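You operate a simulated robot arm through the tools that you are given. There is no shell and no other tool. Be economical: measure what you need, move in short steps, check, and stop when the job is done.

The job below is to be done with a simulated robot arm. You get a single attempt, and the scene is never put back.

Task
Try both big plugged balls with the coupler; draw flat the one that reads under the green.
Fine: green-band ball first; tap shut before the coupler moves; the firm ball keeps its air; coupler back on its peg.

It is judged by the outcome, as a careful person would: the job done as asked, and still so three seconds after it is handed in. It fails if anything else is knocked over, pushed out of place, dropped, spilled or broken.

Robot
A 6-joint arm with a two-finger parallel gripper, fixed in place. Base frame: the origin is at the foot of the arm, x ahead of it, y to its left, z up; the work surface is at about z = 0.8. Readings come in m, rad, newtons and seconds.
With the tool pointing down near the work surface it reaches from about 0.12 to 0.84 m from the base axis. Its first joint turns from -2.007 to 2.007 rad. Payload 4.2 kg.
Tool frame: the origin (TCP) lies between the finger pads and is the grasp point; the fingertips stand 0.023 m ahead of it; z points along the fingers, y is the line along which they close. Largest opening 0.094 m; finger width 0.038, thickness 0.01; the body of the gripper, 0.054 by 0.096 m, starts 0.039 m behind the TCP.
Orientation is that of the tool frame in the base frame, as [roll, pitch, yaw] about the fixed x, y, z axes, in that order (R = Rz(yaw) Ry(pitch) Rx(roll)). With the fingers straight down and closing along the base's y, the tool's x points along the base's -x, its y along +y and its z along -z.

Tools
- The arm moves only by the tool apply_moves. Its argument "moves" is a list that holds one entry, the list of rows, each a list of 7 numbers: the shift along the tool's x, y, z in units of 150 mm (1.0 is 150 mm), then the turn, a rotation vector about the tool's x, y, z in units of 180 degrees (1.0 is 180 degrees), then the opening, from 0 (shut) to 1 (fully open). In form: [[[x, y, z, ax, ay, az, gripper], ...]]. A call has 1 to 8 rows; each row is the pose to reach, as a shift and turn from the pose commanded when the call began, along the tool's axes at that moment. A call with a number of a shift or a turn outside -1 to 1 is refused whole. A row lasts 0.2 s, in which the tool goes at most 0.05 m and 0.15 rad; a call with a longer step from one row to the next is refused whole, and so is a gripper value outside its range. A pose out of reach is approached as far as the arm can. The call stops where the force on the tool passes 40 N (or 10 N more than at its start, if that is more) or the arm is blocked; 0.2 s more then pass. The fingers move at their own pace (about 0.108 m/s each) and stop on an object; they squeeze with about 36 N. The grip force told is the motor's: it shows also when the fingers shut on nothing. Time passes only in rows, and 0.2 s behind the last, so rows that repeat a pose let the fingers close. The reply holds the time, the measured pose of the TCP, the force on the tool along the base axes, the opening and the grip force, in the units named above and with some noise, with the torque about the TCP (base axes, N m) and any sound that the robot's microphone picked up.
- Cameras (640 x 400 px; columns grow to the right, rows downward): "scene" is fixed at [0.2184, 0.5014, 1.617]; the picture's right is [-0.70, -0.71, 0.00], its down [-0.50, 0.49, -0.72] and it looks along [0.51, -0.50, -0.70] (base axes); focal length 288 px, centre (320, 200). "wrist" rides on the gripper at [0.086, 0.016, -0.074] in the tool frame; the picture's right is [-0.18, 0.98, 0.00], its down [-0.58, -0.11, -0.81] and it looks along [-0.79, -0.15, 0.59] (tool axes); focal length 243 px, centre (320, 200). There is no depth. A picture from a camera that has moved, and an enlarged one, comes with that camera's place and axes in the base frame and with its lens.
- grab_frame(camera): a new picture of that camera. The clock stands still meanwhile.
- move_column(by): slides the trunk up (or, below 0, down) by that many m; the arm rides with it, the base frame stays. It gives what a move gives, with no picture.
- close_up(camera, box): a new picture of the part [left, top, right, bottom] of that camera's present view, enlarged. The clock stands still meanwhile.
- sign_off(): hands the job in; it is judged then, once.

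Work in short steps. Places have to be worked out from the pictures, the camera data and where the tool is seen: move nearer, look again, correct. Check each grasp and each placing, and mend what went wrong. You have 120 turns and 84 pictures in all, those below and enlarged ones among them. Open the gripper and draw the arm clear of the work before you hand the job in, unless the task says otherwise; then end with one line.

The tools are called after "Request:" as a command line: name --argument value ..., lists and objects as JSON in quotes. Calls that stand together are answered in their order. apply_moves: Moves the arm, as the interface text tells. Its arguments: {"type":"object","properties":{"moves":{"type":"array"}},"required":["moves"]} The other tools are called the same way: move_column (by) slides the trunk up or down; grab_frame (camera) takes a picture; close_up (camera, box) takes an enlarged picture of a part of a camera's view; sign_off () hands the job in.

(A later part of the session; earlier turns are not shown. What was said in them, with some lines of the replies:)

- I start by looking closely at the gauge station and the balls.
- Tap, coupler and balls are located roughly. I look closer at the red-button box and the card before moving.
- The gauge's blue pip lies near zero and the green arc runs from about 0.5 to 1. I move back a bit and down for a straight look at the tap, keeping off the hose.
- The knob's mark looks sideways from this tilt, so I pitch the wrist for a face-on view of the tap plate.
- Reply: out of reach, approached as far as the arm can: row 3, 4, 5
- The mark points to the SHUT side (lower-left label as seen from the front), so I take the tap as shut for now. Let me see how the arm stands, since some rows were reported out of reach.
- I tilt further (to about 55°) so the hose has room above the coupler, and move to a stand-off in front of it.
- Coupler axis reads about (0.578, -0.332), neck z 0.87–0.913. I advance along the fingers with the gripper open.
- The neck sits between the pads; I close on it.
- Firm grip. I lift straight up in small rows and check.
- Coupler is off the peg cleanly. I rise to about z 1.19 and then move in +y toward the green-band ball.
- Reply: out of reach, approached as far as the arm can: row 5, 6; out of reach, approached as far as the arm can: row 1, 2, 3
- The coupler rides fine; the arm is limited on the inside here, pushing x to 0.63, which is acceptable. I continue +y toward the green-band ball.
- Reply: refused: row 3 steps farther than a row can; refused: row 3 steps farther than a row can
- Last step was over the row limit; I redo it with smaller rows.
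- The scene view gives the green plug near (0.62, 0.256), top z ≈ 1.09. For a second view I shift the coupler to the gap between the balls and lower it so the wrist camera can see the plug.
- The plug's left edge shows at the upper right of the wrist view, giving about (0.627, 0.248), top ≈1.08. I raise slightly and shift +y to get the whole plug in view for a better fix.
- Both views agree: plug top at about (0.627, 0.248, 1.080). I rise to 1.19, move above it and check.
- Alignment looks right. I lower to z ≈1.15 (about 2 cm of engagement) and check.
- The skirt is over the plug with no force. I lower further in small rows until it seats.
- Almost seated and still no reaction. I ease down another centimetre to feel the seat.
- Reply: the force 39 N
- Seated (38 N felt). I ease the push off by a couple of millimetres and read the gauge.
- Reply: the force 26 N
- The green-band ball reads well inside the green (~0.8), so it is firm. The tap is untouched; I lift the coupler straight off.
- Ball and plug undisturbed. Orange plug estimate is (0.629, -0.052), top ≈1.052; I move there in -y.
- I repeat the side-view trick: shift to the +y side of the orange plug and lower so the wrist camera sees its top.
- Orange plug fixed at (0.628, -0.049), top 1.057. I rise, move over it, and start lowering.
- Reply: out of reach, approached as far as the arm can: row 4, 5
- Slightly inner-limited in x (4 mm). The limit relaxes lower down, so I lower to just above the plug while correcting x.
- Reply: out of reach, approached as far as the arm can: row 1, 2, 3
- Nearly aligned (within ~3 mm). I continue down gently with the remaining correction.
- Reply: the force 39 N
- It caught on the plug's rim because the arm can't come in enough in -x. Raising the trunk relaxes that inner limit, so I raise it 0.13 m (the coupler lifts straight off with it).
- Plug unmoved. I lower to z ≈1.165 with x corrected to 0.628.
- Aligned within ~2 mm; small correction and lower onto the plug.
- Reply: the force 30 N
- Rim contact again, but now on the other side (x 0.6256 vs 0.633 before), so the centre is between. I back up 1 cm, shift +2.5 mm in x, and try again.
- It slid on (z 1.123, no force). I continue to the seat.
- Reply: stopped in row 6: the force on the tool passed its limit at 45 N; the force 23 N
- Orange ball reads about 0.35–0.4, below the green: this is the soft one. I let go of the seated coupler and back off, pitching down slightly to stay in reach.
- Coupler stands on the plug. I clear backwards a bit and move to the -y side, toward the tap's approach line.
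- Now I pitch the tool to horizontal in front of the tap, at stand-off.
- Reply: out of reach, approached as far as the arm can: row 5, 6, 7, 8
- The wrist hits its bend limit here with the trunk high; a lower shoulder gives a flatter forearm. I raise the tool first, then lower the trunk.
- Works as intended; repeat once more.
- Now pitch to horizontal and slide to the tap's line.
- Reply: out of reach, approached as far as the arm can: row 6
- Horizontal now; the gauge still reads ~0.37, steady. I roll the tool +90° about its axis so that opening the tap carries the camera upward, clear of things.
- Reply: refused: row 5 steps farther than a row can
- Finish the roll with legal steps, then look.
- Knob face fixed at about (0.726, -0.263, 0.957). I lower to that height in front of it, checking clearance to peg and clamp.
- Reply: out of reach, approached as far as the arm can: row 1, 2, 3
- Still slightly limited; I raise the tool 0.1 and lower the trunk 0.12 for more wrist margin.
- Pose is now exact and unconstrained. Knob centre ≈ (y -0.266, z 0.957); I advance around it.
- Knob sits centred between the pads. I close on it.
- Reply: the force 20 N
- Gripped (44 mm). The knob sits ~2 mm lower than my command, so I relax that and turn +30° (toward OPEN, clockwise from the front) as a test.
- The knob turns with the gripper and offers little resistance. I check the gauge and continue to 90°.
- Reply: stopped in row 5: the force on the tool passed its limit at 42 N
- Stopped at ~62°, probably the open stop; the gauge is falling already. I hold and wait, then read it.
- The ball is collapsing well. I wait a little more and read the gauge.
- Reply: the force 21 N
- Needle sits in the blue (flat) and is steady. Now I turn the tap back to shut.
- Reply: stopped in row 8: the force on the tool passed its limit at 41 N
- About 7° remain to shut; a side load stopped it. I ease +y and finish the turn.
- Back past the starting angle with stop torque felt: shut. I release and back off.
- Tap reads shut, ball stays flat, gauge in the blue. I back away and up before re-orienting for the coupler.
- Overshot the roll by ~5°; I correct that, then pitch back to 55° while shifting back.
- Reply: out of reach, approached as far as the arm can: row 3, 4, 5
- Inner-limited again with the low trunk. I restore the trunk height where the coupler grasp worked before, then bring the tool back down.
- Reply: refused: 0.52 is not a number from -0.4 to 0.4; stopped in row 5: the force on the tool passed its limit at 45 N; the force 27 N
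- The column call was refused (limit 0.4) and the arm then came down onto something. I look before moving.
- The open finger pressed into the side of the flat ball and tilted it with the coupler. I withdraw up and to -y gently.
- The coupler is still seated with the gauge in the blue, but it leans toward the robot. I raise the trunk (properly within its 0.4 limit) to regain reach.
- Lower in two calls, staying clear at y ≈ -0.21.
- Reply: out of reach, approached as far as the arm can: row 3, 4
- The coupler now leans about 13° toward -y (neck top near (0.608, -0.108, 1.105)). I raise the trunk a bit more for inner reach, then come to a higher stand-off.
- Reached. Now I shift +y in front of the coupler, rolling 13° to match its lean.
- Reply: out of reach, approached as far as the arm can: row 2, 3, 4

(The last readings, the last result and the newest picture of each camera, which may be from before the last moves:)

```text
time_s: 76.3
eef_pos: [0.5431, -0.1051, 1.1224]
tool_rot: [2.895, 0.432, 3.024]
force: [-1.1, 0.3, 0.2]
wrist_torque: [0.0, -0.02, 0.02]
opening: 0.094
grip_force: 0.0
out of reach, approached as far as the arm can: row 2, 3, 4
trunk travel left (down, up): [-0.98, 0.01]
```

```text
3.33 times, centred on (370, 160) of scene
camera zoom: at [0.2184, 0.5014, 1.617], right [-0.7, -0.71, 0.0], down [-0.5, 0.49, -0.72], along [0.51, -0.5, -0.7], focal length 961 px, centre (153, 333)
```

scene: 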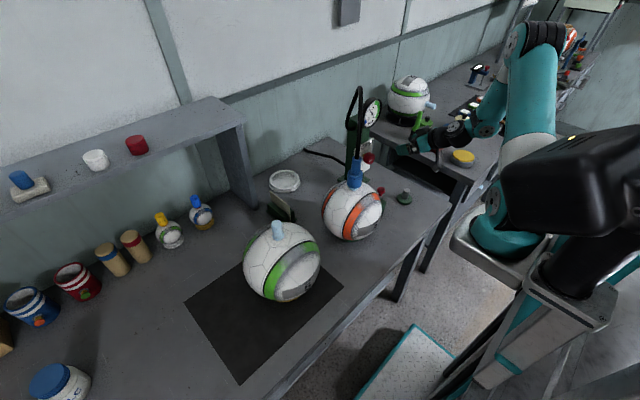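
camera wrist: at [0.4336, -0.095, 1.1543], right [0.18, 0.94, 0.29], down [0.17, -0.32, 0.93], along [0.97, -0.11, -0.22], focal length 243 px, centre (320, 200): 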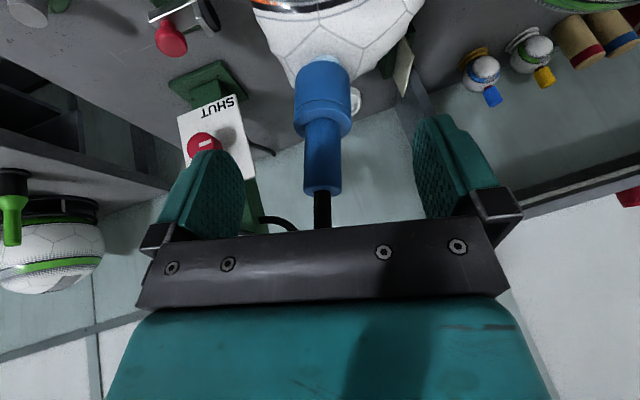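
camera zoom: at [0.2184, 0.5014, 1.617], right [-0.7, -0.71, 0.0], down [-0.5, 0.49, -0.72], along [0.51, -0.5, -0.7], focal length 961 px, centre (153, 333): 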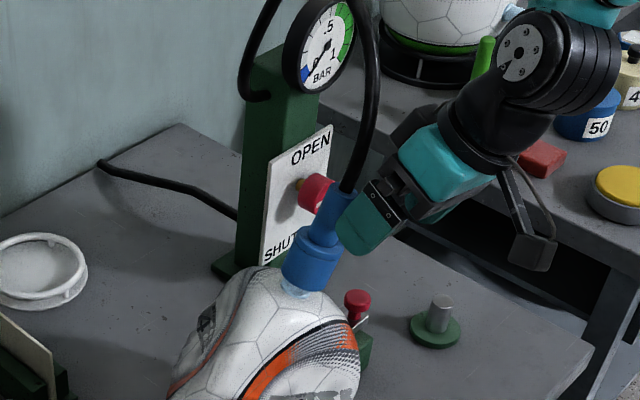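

Roll matches the lean well. Neck-grip target ≈ (0.6025, -0.105, 1.088); I advance with the pitch going to ~51°, gripper open.

Request:
apply_moves --moves '[[[-0.065, -0.011, 0.09, 0, -0.036, 0, 1], [-0.13, -0.022, 0.18, 0, -0.072, 0, 1], [-0.195, -0.033, 0.28, 0, -0.108, 0, 1], [-0.261, -0.045, 0.373, 0, -0.144, 0, 1], [-0.261, -0.045, 0.373, 0, -0.144, 0, 1]]]'

Request:
grab_frame --camera "wrist"

```text
time_s: 77.5
eef_pos: [0.6021, -0.1064, 1.0856]
tool_rot: [2.799, 0.866, 2.863]
force: [0.3, -0.6, -0.2]
wrist_torque: [0.01, -0.01, 0.02]
opening: 0.0941
grip_force: 0.0
trunk travel left (down, up): [-0.98, 0.01]
```

```text
9 pictures are left
camera wrist: at [0.4917, -0.0853, 1.0689], right [0.13, 0.93, 0.36], down [-0.27, -0.31, 0.91], along [0.95, -0.21, 0.21], focal length 243 px, centre (320, 200)
```

wrist: 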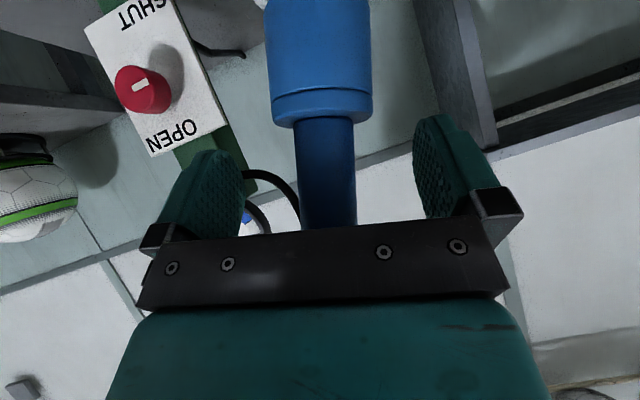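

The view matches the first grasp. I close.

Request:
apply_moves --moves '[[[0, 0, 0, 0, 0, 0, 0], [0, 0, 0, 0, 0, 0, 0], [0, 0, 0, 0, 0, 0, 0], [0, 0, 0, 0, 0, 0, 0]]]'

```text
time_s: 78.5
eef_pos: [0.6026, -0.1055, 1.086]
tool_rot: [2.795, 0.867, 2.86]
force: [-2.3, 3.1, 19.7]
wrist_torque: [0.84, -0.03, 0.14]
opening: 0.0369
grip_force: 36.0
trunk travel left (down, up): [-0.98, 0.01]
```

Opening is 37 mm rather than 27, so the pads likely catch the skirt shoulder. I open, move 9 mm up along the neck, and close again.

Request:
apply_moves --moves '[[[0, 0, 0, 0, 0, 0, 0.9], [0, 0, 0, 0, 0, 0, 0.9], [-0.046, 0, -0.038, 0, 0, 0, 0.9], [-0.046, 0, -0.038, 0, 0, 0, 0], [-0.046, 0, -0.038, 0, 0, 0, 0], [-0.046, 0, -0.038, 0, 0, 0, 0], [-0.046, 0, -0.038, 0, 0, 0, 0]]]'

Request:
grab_frame --camera "wrist"

```text
time_s: 80.1
eef_pos: [0.6018, -0.1086, 1.0953]
tool_rot: [2.795, 0.867, 2.862]
force: [-0.7, -2.1, 2.3]
wrist_torque: [-0.02, 0.04, 0.0]
opening: 0.0264
grip_force: 35.9
trunk travel left (down, up): [-0.98, 0.01]
```

```text
8 pictures are left
camera wrist: at [0.4915, -0.0871, 1.0779], right [0.13, 0.93, 0.36], down [-0.27, -0.31, 0.91], along [0.95, -0.21, 0.21], focal length 243 px, centre (320, 200)
```

wrist: 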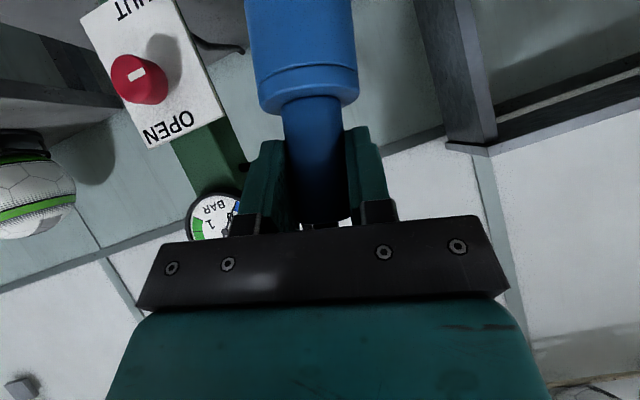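

Proper grip now. I use it to set the ball upright again, moving the coupler back along its path to the earlier seated pose.

Request:
apply_moves --moves '[[[-0.009, 0.067, 0.033, 0.0066, -0.0032, -0.0098, 0], [-0.018, 0.133, 0.065, 0.0132, -0.0065, -0.0195, 0], [-0.027, 0.2, 0.098, 0.0198, -0.0097, -0.0293, 0], [-0.037, 0.267, 0.13, 0.0263, -0.0129, -0.039, 0], [-0.046, 0.333, 0.163, 0.0329, -0.0162, -0.0488, 0], [-0.055, 0.4, 0.195, 0.0395, -0.0194, -0.0586, 0], [-0.055, 0.4, 0.195, 0.0395, -0.0194, -0.0586, 0]]]'

Request:
close_up --camera "scene" --box '[300, 100, 420, 250]'

```text
time_s: 80.9
eef_pos: [0.6159, -0.0823, 1.0985]
tool_rot: [2.931, 0.915, 2.962]
force: [-3.8, -6.1, 21.5]
wrist_torque: [0.32, 0.22, 0.06]
opening: 0.0268
grip_force: 36.0
trunk travel left (down, up): [-0.98, 0.01]
stopped in row 3: the force on the tool passed its limit at 44 N (the readings are from after the stop); the commanded pose is now the measured one
```

```text
2.67 times, centred on (360, 175) of scene
camera zoom: at [0.2184, 0.5014, 1.617], right [-0.7, -0.71, 0.0], down [-0.5, 0.49, -0.72], along [0.51, -0.5, -0.7], focal length 769 px, centre (213, 267)
```

zoom: 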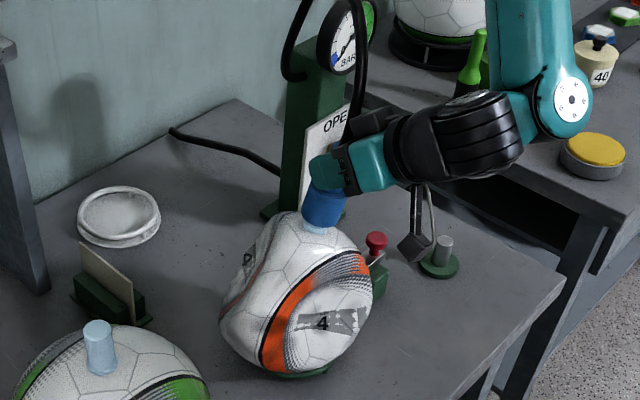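

The ball follows; the load was mostly downward, so I continue slightly higher.

Request:
apply_moves --moves '[[[-0.016, 0, -0.012, 0, 0, 0, 0], [-0.03, 0.06, 0.01, 0.0056, -0.0028, -0.0084, 0], [-0.04, 0.115, 0.032, 0.0112, -0.0055, -0.0167, 0], [-0.05, 0.173, 0.055, 0.0169, -0.0083, -0.025, 0], [-0.058, 0.231, 0.078, 0.0225, -0.011, -0.0334, 0], [-0.058, 0.231, 0.078, 0.0225, -0.011, -0.0334, 0]]]'

Request:
close_up --camera "scene" --box '[300, 100, 420, 250]'

```text
time_s: 81.8
eef_pos: [0.6229, -0.0639, 1.1035]
tool_rot: [3.043, 0.95, 3.052]
force: [-6.6, -4.2, 26.4]
wrist_torque: [0.76, 1.03, 0.23]
opening: 0.0266
grip_force: 36.0
out of reach, approached as far as the arm can: row 4
trunk travel left (down, up): [-0.98, 0.01]
stopped in row 4: the force on the tool passed its limit at 43 N (the readings are from after the stop); the commanded pose is now the measured one
```

```text
2.67 times, centred on (360, 175) of scene
camera zoom: at [0.2184, 0.5014, 1.617], right [-0.7, -0.71, 0.0], down [-0.5, 0.49, -0.72], along [0.51, -0.5, -0.7], focal length 769 px, centre (213, 267)
```

zoom: 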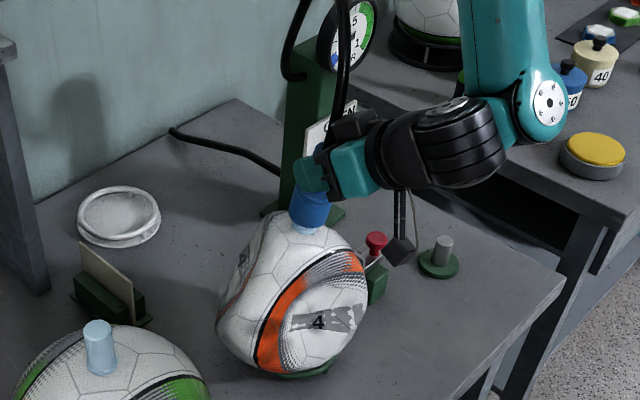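

Ball is close to upright again and on its stand. Tap is shut, so I now pull the coupler off along its axis.

Request:
apply_moves --moves '[[[-0.03, 0, -0.02, 0, 0, 0, 0], [-0.11, 0, -0.077, 0, 0, 0, 0], [-0.2, 0, -0.138, 0, 0, 0, 0], [-0.3, 0, -0.2, 0, 0, 0, 0], [-0.4, 0, -0.265, 0, 0, 0, 0], [-0.52, 0, -0.34, 0, 0, 0, 0], [-0.66, 0, -0.43, 0, 0, 0, 0]]]'

Request:
close_up --camera "scene" --box '[260, 70, 440, 250]'

```text
time_s: 83.4
eef_pos: [0.6153, -0.0671, 1.16]
tool_rot: [3.045, 0.953, 3.058]
force: [-0.2, 0.2, 0.0]
wrist_torque: [-0.02, 0.0, 0.0]
opening: 0.0265
grip_force: 35.9
out of reach, approached as far as the arm can: row 3, 4, 5, 6, 7
trunk travel left (down, up): [-0.98, 0.01]
```

```text
2.22 times, centred on (350, 160) of scene
camera zoom: at [0.2184, 0.5014, 1.617], right [-0.7, -0.71, 0.0], down [-0.5, 0.49, -0.72], along [0.51, -0.5, -0.7], focal length 641 px, centre (253, 289)
```

zoom: 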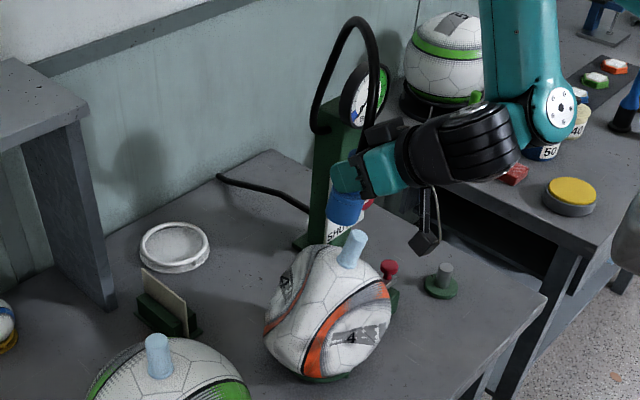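

Coupler is off cleanly (force zero); the flat ball has settled back into its slack lean on its stand. I lift the coupler higher, going slightly +x for reach, and level it.

Request:
apply_moves --moves '[[[-0.08, 0.005, 0, 0, 0, 0, 0], [-0.17, 0.01, 0.0, 0, 0, 0, 0], [-0.25, 0.015, 0.005, 0.006, -0.0005, -0.009, 0], [-0.333, 0.02, 0.007, 0.0115, -0.001, -0.017, 0]]]'

Request:
apply_moves --moves '[[[0, -0.25, 0, 0, 0, 0, 0], [0, -0.55, 0, 0, 0, 0, 0], [0, -0.85, 0, 0, 0, 0, 0], [0, -1.0, 0, 0, 0, 0, 0]]]'

```text
time_s: 84.4
eef_pos: [0.6171, -0.0706, 1.165]
tool_rot: [-3.124, 0.969, -3.13]
force: [1.0, -1.0, -1.0]
wrist_torque: [-0.02, -0.01, 0.0]
opening: 0.0266
grip_force: 36.2
out of reach, approached as far as the arm can: row 1, 2, 3, 4
trunk travel left (down, up): [-0.98, 0.01]
```

```text
time_s: 85.4
eef_pos: [0.6182, -0.2221, 1.1656]
tool_rot: [-3.125, 0.951, -3.133]
force: [-0.7, -0.1, -0.8]
wrist_torque: [0.03, 0.01, 0.01]
opening: 0.0265
grip_force: 36.0
out of reach, approached as far as the arm can: row 1
trunk travel left (down, up): [-0.98, 0.01]
```

Now toward the peg at (0.577, -0.332), staying high for the moment.

Request:
apply_moves --moves '[[[0.15, -0.2, 0.04, 0, 0, 0, 0], [0.35, -0.38, 0.1, 0, 0, 0, 0], [0.56, -0.55, 0.17, 0, 0, 0, 0], [0.777, -0.72, 0.242, 0, 0, 0, 0], [0.777, -0.72, 0.242, 0, 0, 0, 0]]]'

Request:
close_up --camera "scene" --box '[310, 110, 450, 250]'

```text
time_s: 86.6
eef_pos: [0.5796, -0.3279, 1.0503]
tool_rot: [-3.127, 0.951, -3.133]
force: [0.5, 0.4, -0.3]
wrist_torque: [-0.04, 0.0, -0.04]
opening: 0.0264
grip_force: 36.2
trunk travel left (down, up): [-0.98, 0.01]
```

```text
2.86 times, centred on (380, 180) of scene
camera zoom: at [0.2184, 0.5014, 1.617], right [-0.7, -0.71, 0.0], down [-0.5, 0.49, -0.72], along [0.51, -0.5, -0.7], focal length 824 px, centre (149, 257)
```

zoom: 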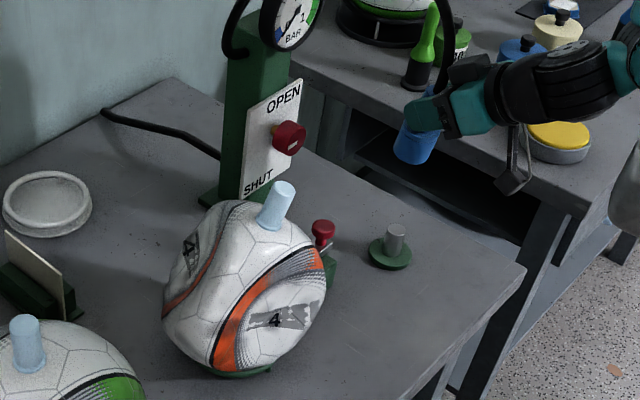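

Coupler hangs nearly plumb and the peg is beneath. I lower to just above the peg top.

Request:
apply_moves --moves '[[[0.2, -0.01, 0.14, 0, 0, 0, 0], [0.4, -0.02, 0.28, 0, 0, 0, 0], [0.574, -0.02, 0.4, 0, 0, 0, 0], [0.574, -0.02, 0.4, 0, 0, 0, 0]]]'

Request:
close_up --camera "scene" --box '[370, 150, 440, 220]'

```text
time_s: 87.6
eef_pos: [0.5805, -0.3333, 0.9474]
tool_rot: [-3.126, 0.954, -3.133]
force: [0.0, 0.2, -1.2]
wrist_torque: [0.02, -0.02, -0.01]
opening: 0.0265
grip_force: 36.1
trunk travel left (down, up): [-0.98, 0.01]
```

```text
5.71 times, centred on (405, 185) of scene
camera zoom: at [0.2184, 0.5014, 1.617], right [-0.7, -0.71, 0.0], down [-0.5, 0.49, -0.72], along [0.51, -0.5, -0.7], focal length 1648 px, centre (-166, 286)
```

zoom: 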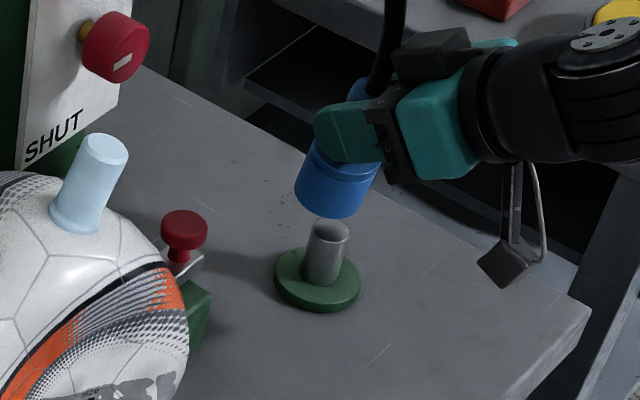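

Bottom of the coupler is about 2 mm off the peg laterally. I correct by (-1.5, -1.5) mm and lower gently.

Request:
apply_moves --moves '[[[0.006, -0.01, -0.008, 0, 0, 0, 0], [0.05, -0.01, 0.02, 0, 0, 0, 0], [0.09, -0.01, 0.05, 0, 0, 0, 0], [0.13, -0.01, 0.078, 0, 0, 0, 0], [0.17, -0.01, 0.107, 0, 0, 0, 0]]]'

```text
time_s: 88.7
eef_pos: [0.5785, -0.3379, 0.9283]
tool_rot: [-3.13, 0.966, -3.14]
force: [-0.7, 1.2, 22.5]
wrist_torque: [0.18, 0.26, -0.02]
opening: 0.0267
grip_force: 36.2
trunk travel left (down, up): [-0.98, 0.01]
stopped in row 5: the force on the tool passed its limit at 51 N (the readings are from after the stop); the commanded pose is now the measured one
```

Rim contact; torque says the coupler is too far +x and -y. I lift 1 cm, shift (-3, +4) mm and try again.

Request:
apply_moves --moves '[[[-0.055, 0, -0.038, 0, 0, 0, 0], [-0.044, 0.027, -0.054, 0, 0, 0, 0], [0.0, 0.027, -0.024, 0, 0, 0, 0], [0.03, 0.027, -0.003, 0, 0, 0, 0], [0.06, 0.027, 0.018, 0, 0, 0, 0], [0.09, 0.027, 0.039, 0, 0, 0, 0]]]'

```text
time_s: 89.8
eef_pos: [0.5779, -0.335, 0.9275]
tool_rot: [-3.135, 0.975, 3.135]
force: [-1.7, 1.7, 22.9]
wrist_torque: [0.19, 0.35, -0.01]
opening: 0.0264
grip_force: 36.6
trunk travel left (down, up): [-0.98, 0.01]
stopped in row 5: the force on the tool passed its limit at 49 N (the readings are from after the stop); the commanded pose is now the measured one
```

Contact still on the -x side: the coupler leans in the hand with its bottom toward +x. I lift, rotate it ~6° to plumb (which brings the bottom -x), and retry.

Request:
apply_moves --moves '[[[-0.065, 0, -0.045, 0, 0, 0, 0], [-0.065, 0.013, -0.045, 0, 0.033, 0, 0], [-0.03, 0.013, -0.021, 0, 0.033, 0, 0], [0.01, 0.013, 0.007, 0, 0.033, 0, 0], [0.04, 0.013, 0.028, 0, 0.033, 0, 0], [0.075, 0.013, 0.053, 0, 0.033, 0, 0]]]'

```text
time_s: 91.2
eef_pos: [0.577, -0.3305, 0.9113]
tool_rot: [-3.135, 0.864, 3.136]
force: [-1.3, 1.8, 0.1]
wrist_torque: [0.11, 0.1, -0.01]
opening: 0.0265
grip_force: 36.0
trunk travel left (down, up): [-0.98, 0.01]
```

It slid on (z 0.911, no load). I continue down to the seat.

Request:
apply_moves --moves '[[[0.025, 0, 0.022, 0, 0, 0, 0], [0.051, 0, 0.043, 0, 0, 0, 0], [0.076, 0, 0.065, 0, 0, 0, 0], [0.095, 0, 0.081, 0, 0, 0, 0], [0.11, 0, 0.094, 0, 0, 0, 0]]]'

Request:
close_up --camera "scene" --box '[370, 140, 450, 220]'

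```text
time_s: 92.4
eef_pos: [0.5758, -0.3306, 0.8904]
tool_rot: [-3.137, 0.866, 3.136]
force: [-0.5, 3.2, 2.0]
wrist_torque: [0.28, 0.08, 0.05]
opening: 0.0264
grip_force: 35.9
trunk travel left (down, up): [-0.98, 0.01]
```

```text
5.00 times, centred on (410, 180) of scene
camera zoom: at [0.2184, 0.5014, 1.617], right [-0.7, -0.71, 0.0], down [-0.5, 0.49, -0.72], along [0.51, -0.5, -0.7], focal length 1442 px, centre (-130, 300)
```

zoom: 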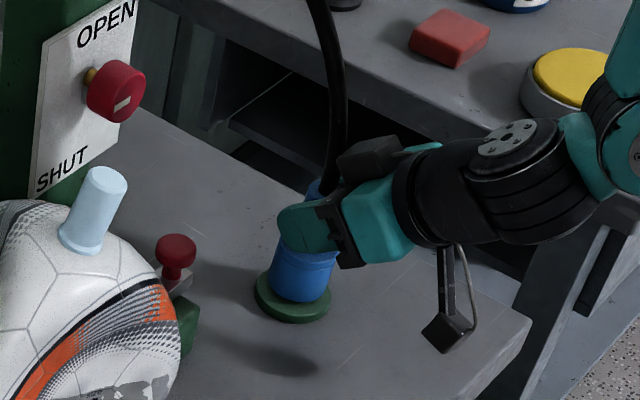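

Seated or nearly so. I press a few millimetres more to feel the base.

Request:
apply_moves --moves '[[[0.013, -0.005, 0.011, 0, 0, 0, 0], [0.026, -0.005, 0.022, 0, 0, 0, 0], [0.04, -0.005, 0.033, 0, 0, 0, 0]]]'

```text
time_s: 92.9
eef_pos: [0.5776, -0.3311, 0.8879]
tool_rot: [3.135, 0.872, 3.123]
force: [-12.7, 5.1, 28.5]
wrist_torque: [0.48, 1.0, 0.03]
opening: 0.0263
grip_force: 35.9
trunk travel left (down, up): [-0.98, 0.01]
stopped in row 2: the force on the tool passed its limit at 44 N (the readings are from after the stop); the commanded pose is now the measured one
```

Seated firmly. I open and withdraw along the fingers.

Request:
apply_moves --moves '[[[0, 0, 0, 0, 0, 0, 1], [0, 0, 0, 0, 0, 0, 1], [0, 0, 0, 0, 0, 0, 1], [0, 0, -0.12, 0, 0, 0, 1], [0, 0, -0.3, 0, 0, 0, 1], [0, 0, -0.55, 0, 0, 0, 1]]]'

Request:
grab_frame --camera "scene"

```text
time_s: 94.3
eef_pos: [0.5149, -0.3311, 0.942]
tool_rot: [3.14, 0.869, 3.131]
force: [0.6, -0.4, -0.9]
wrist_torque: [0.01, 0.0, -0.01]
opening: 0.0942
grip_force: 0.0
trunk travel left (down, up): [-0.98, 0.01]
```

```text
1 pictures are left
```

scene: 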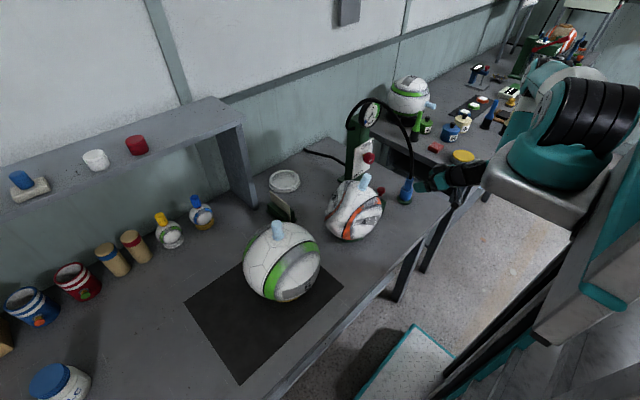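

Coupler stands on its peg, firm ball untouched, orange ball flat. I lift the arm clear and take the last picture.

Request:
apply_moves --moves '[[[-0.1, -0.05, -0.2, 0, 0, 0, 1], [-0.25, -0.2, -0.37, 0, 0.02, 0, 1], [-0.45, -0.35, -0.5, 0, 0.04, 0, 1], [-0.65, -0.5, -0.65, 0, 0.06, 0, 1]]]'

Request:
close_up --camera "scene" --box '[310, 80, 470, 250]'

```text
time_s: 95.3
eef_pos: [0.5052, -0.4069, 1.0805]
tool_rot: [3.139, 0.679, 3.128]
force: [0.4, 0.0, -0.8]
wrist_torque: [-0.01, 0.0, 0.02]
opening: 0.0942
grip_force: 0.0
trunk travel left (down, up): [-0.98, 0.01]
```

```text
2.35 times, centred on (390, 165) of scene
camera zoom: at [0.2184, 0.5014, 1.617], right [-0.7, -0.71, 0.0], down [-0.5, 0.49, -0.72], along [0.51, -0.5, -0.7], focal length 678 px, centre (155, 282)
```

zoom: 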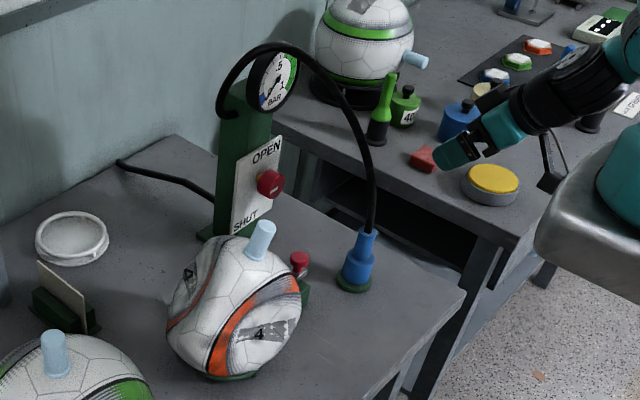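

Tap shut, coupler upright on its peg, soft ball flat, and the arm is clear with the gripper open. I hand in.

Request:
sign_off

```text
The job is handed in.
```

I tried the green-band ball first: it read about 0.8, inside the green, and I left its air in. The orange ball read about 0.37, under the green, so I drew it flat, shut the tap before moving the coupler, and put the coupler back on its peg. One mishap: while I repositioned, a finger pushed the flat orange ball and tilted it with the coupler still on. I partly righted it, but it settled leaning on its stand and I left it that way.
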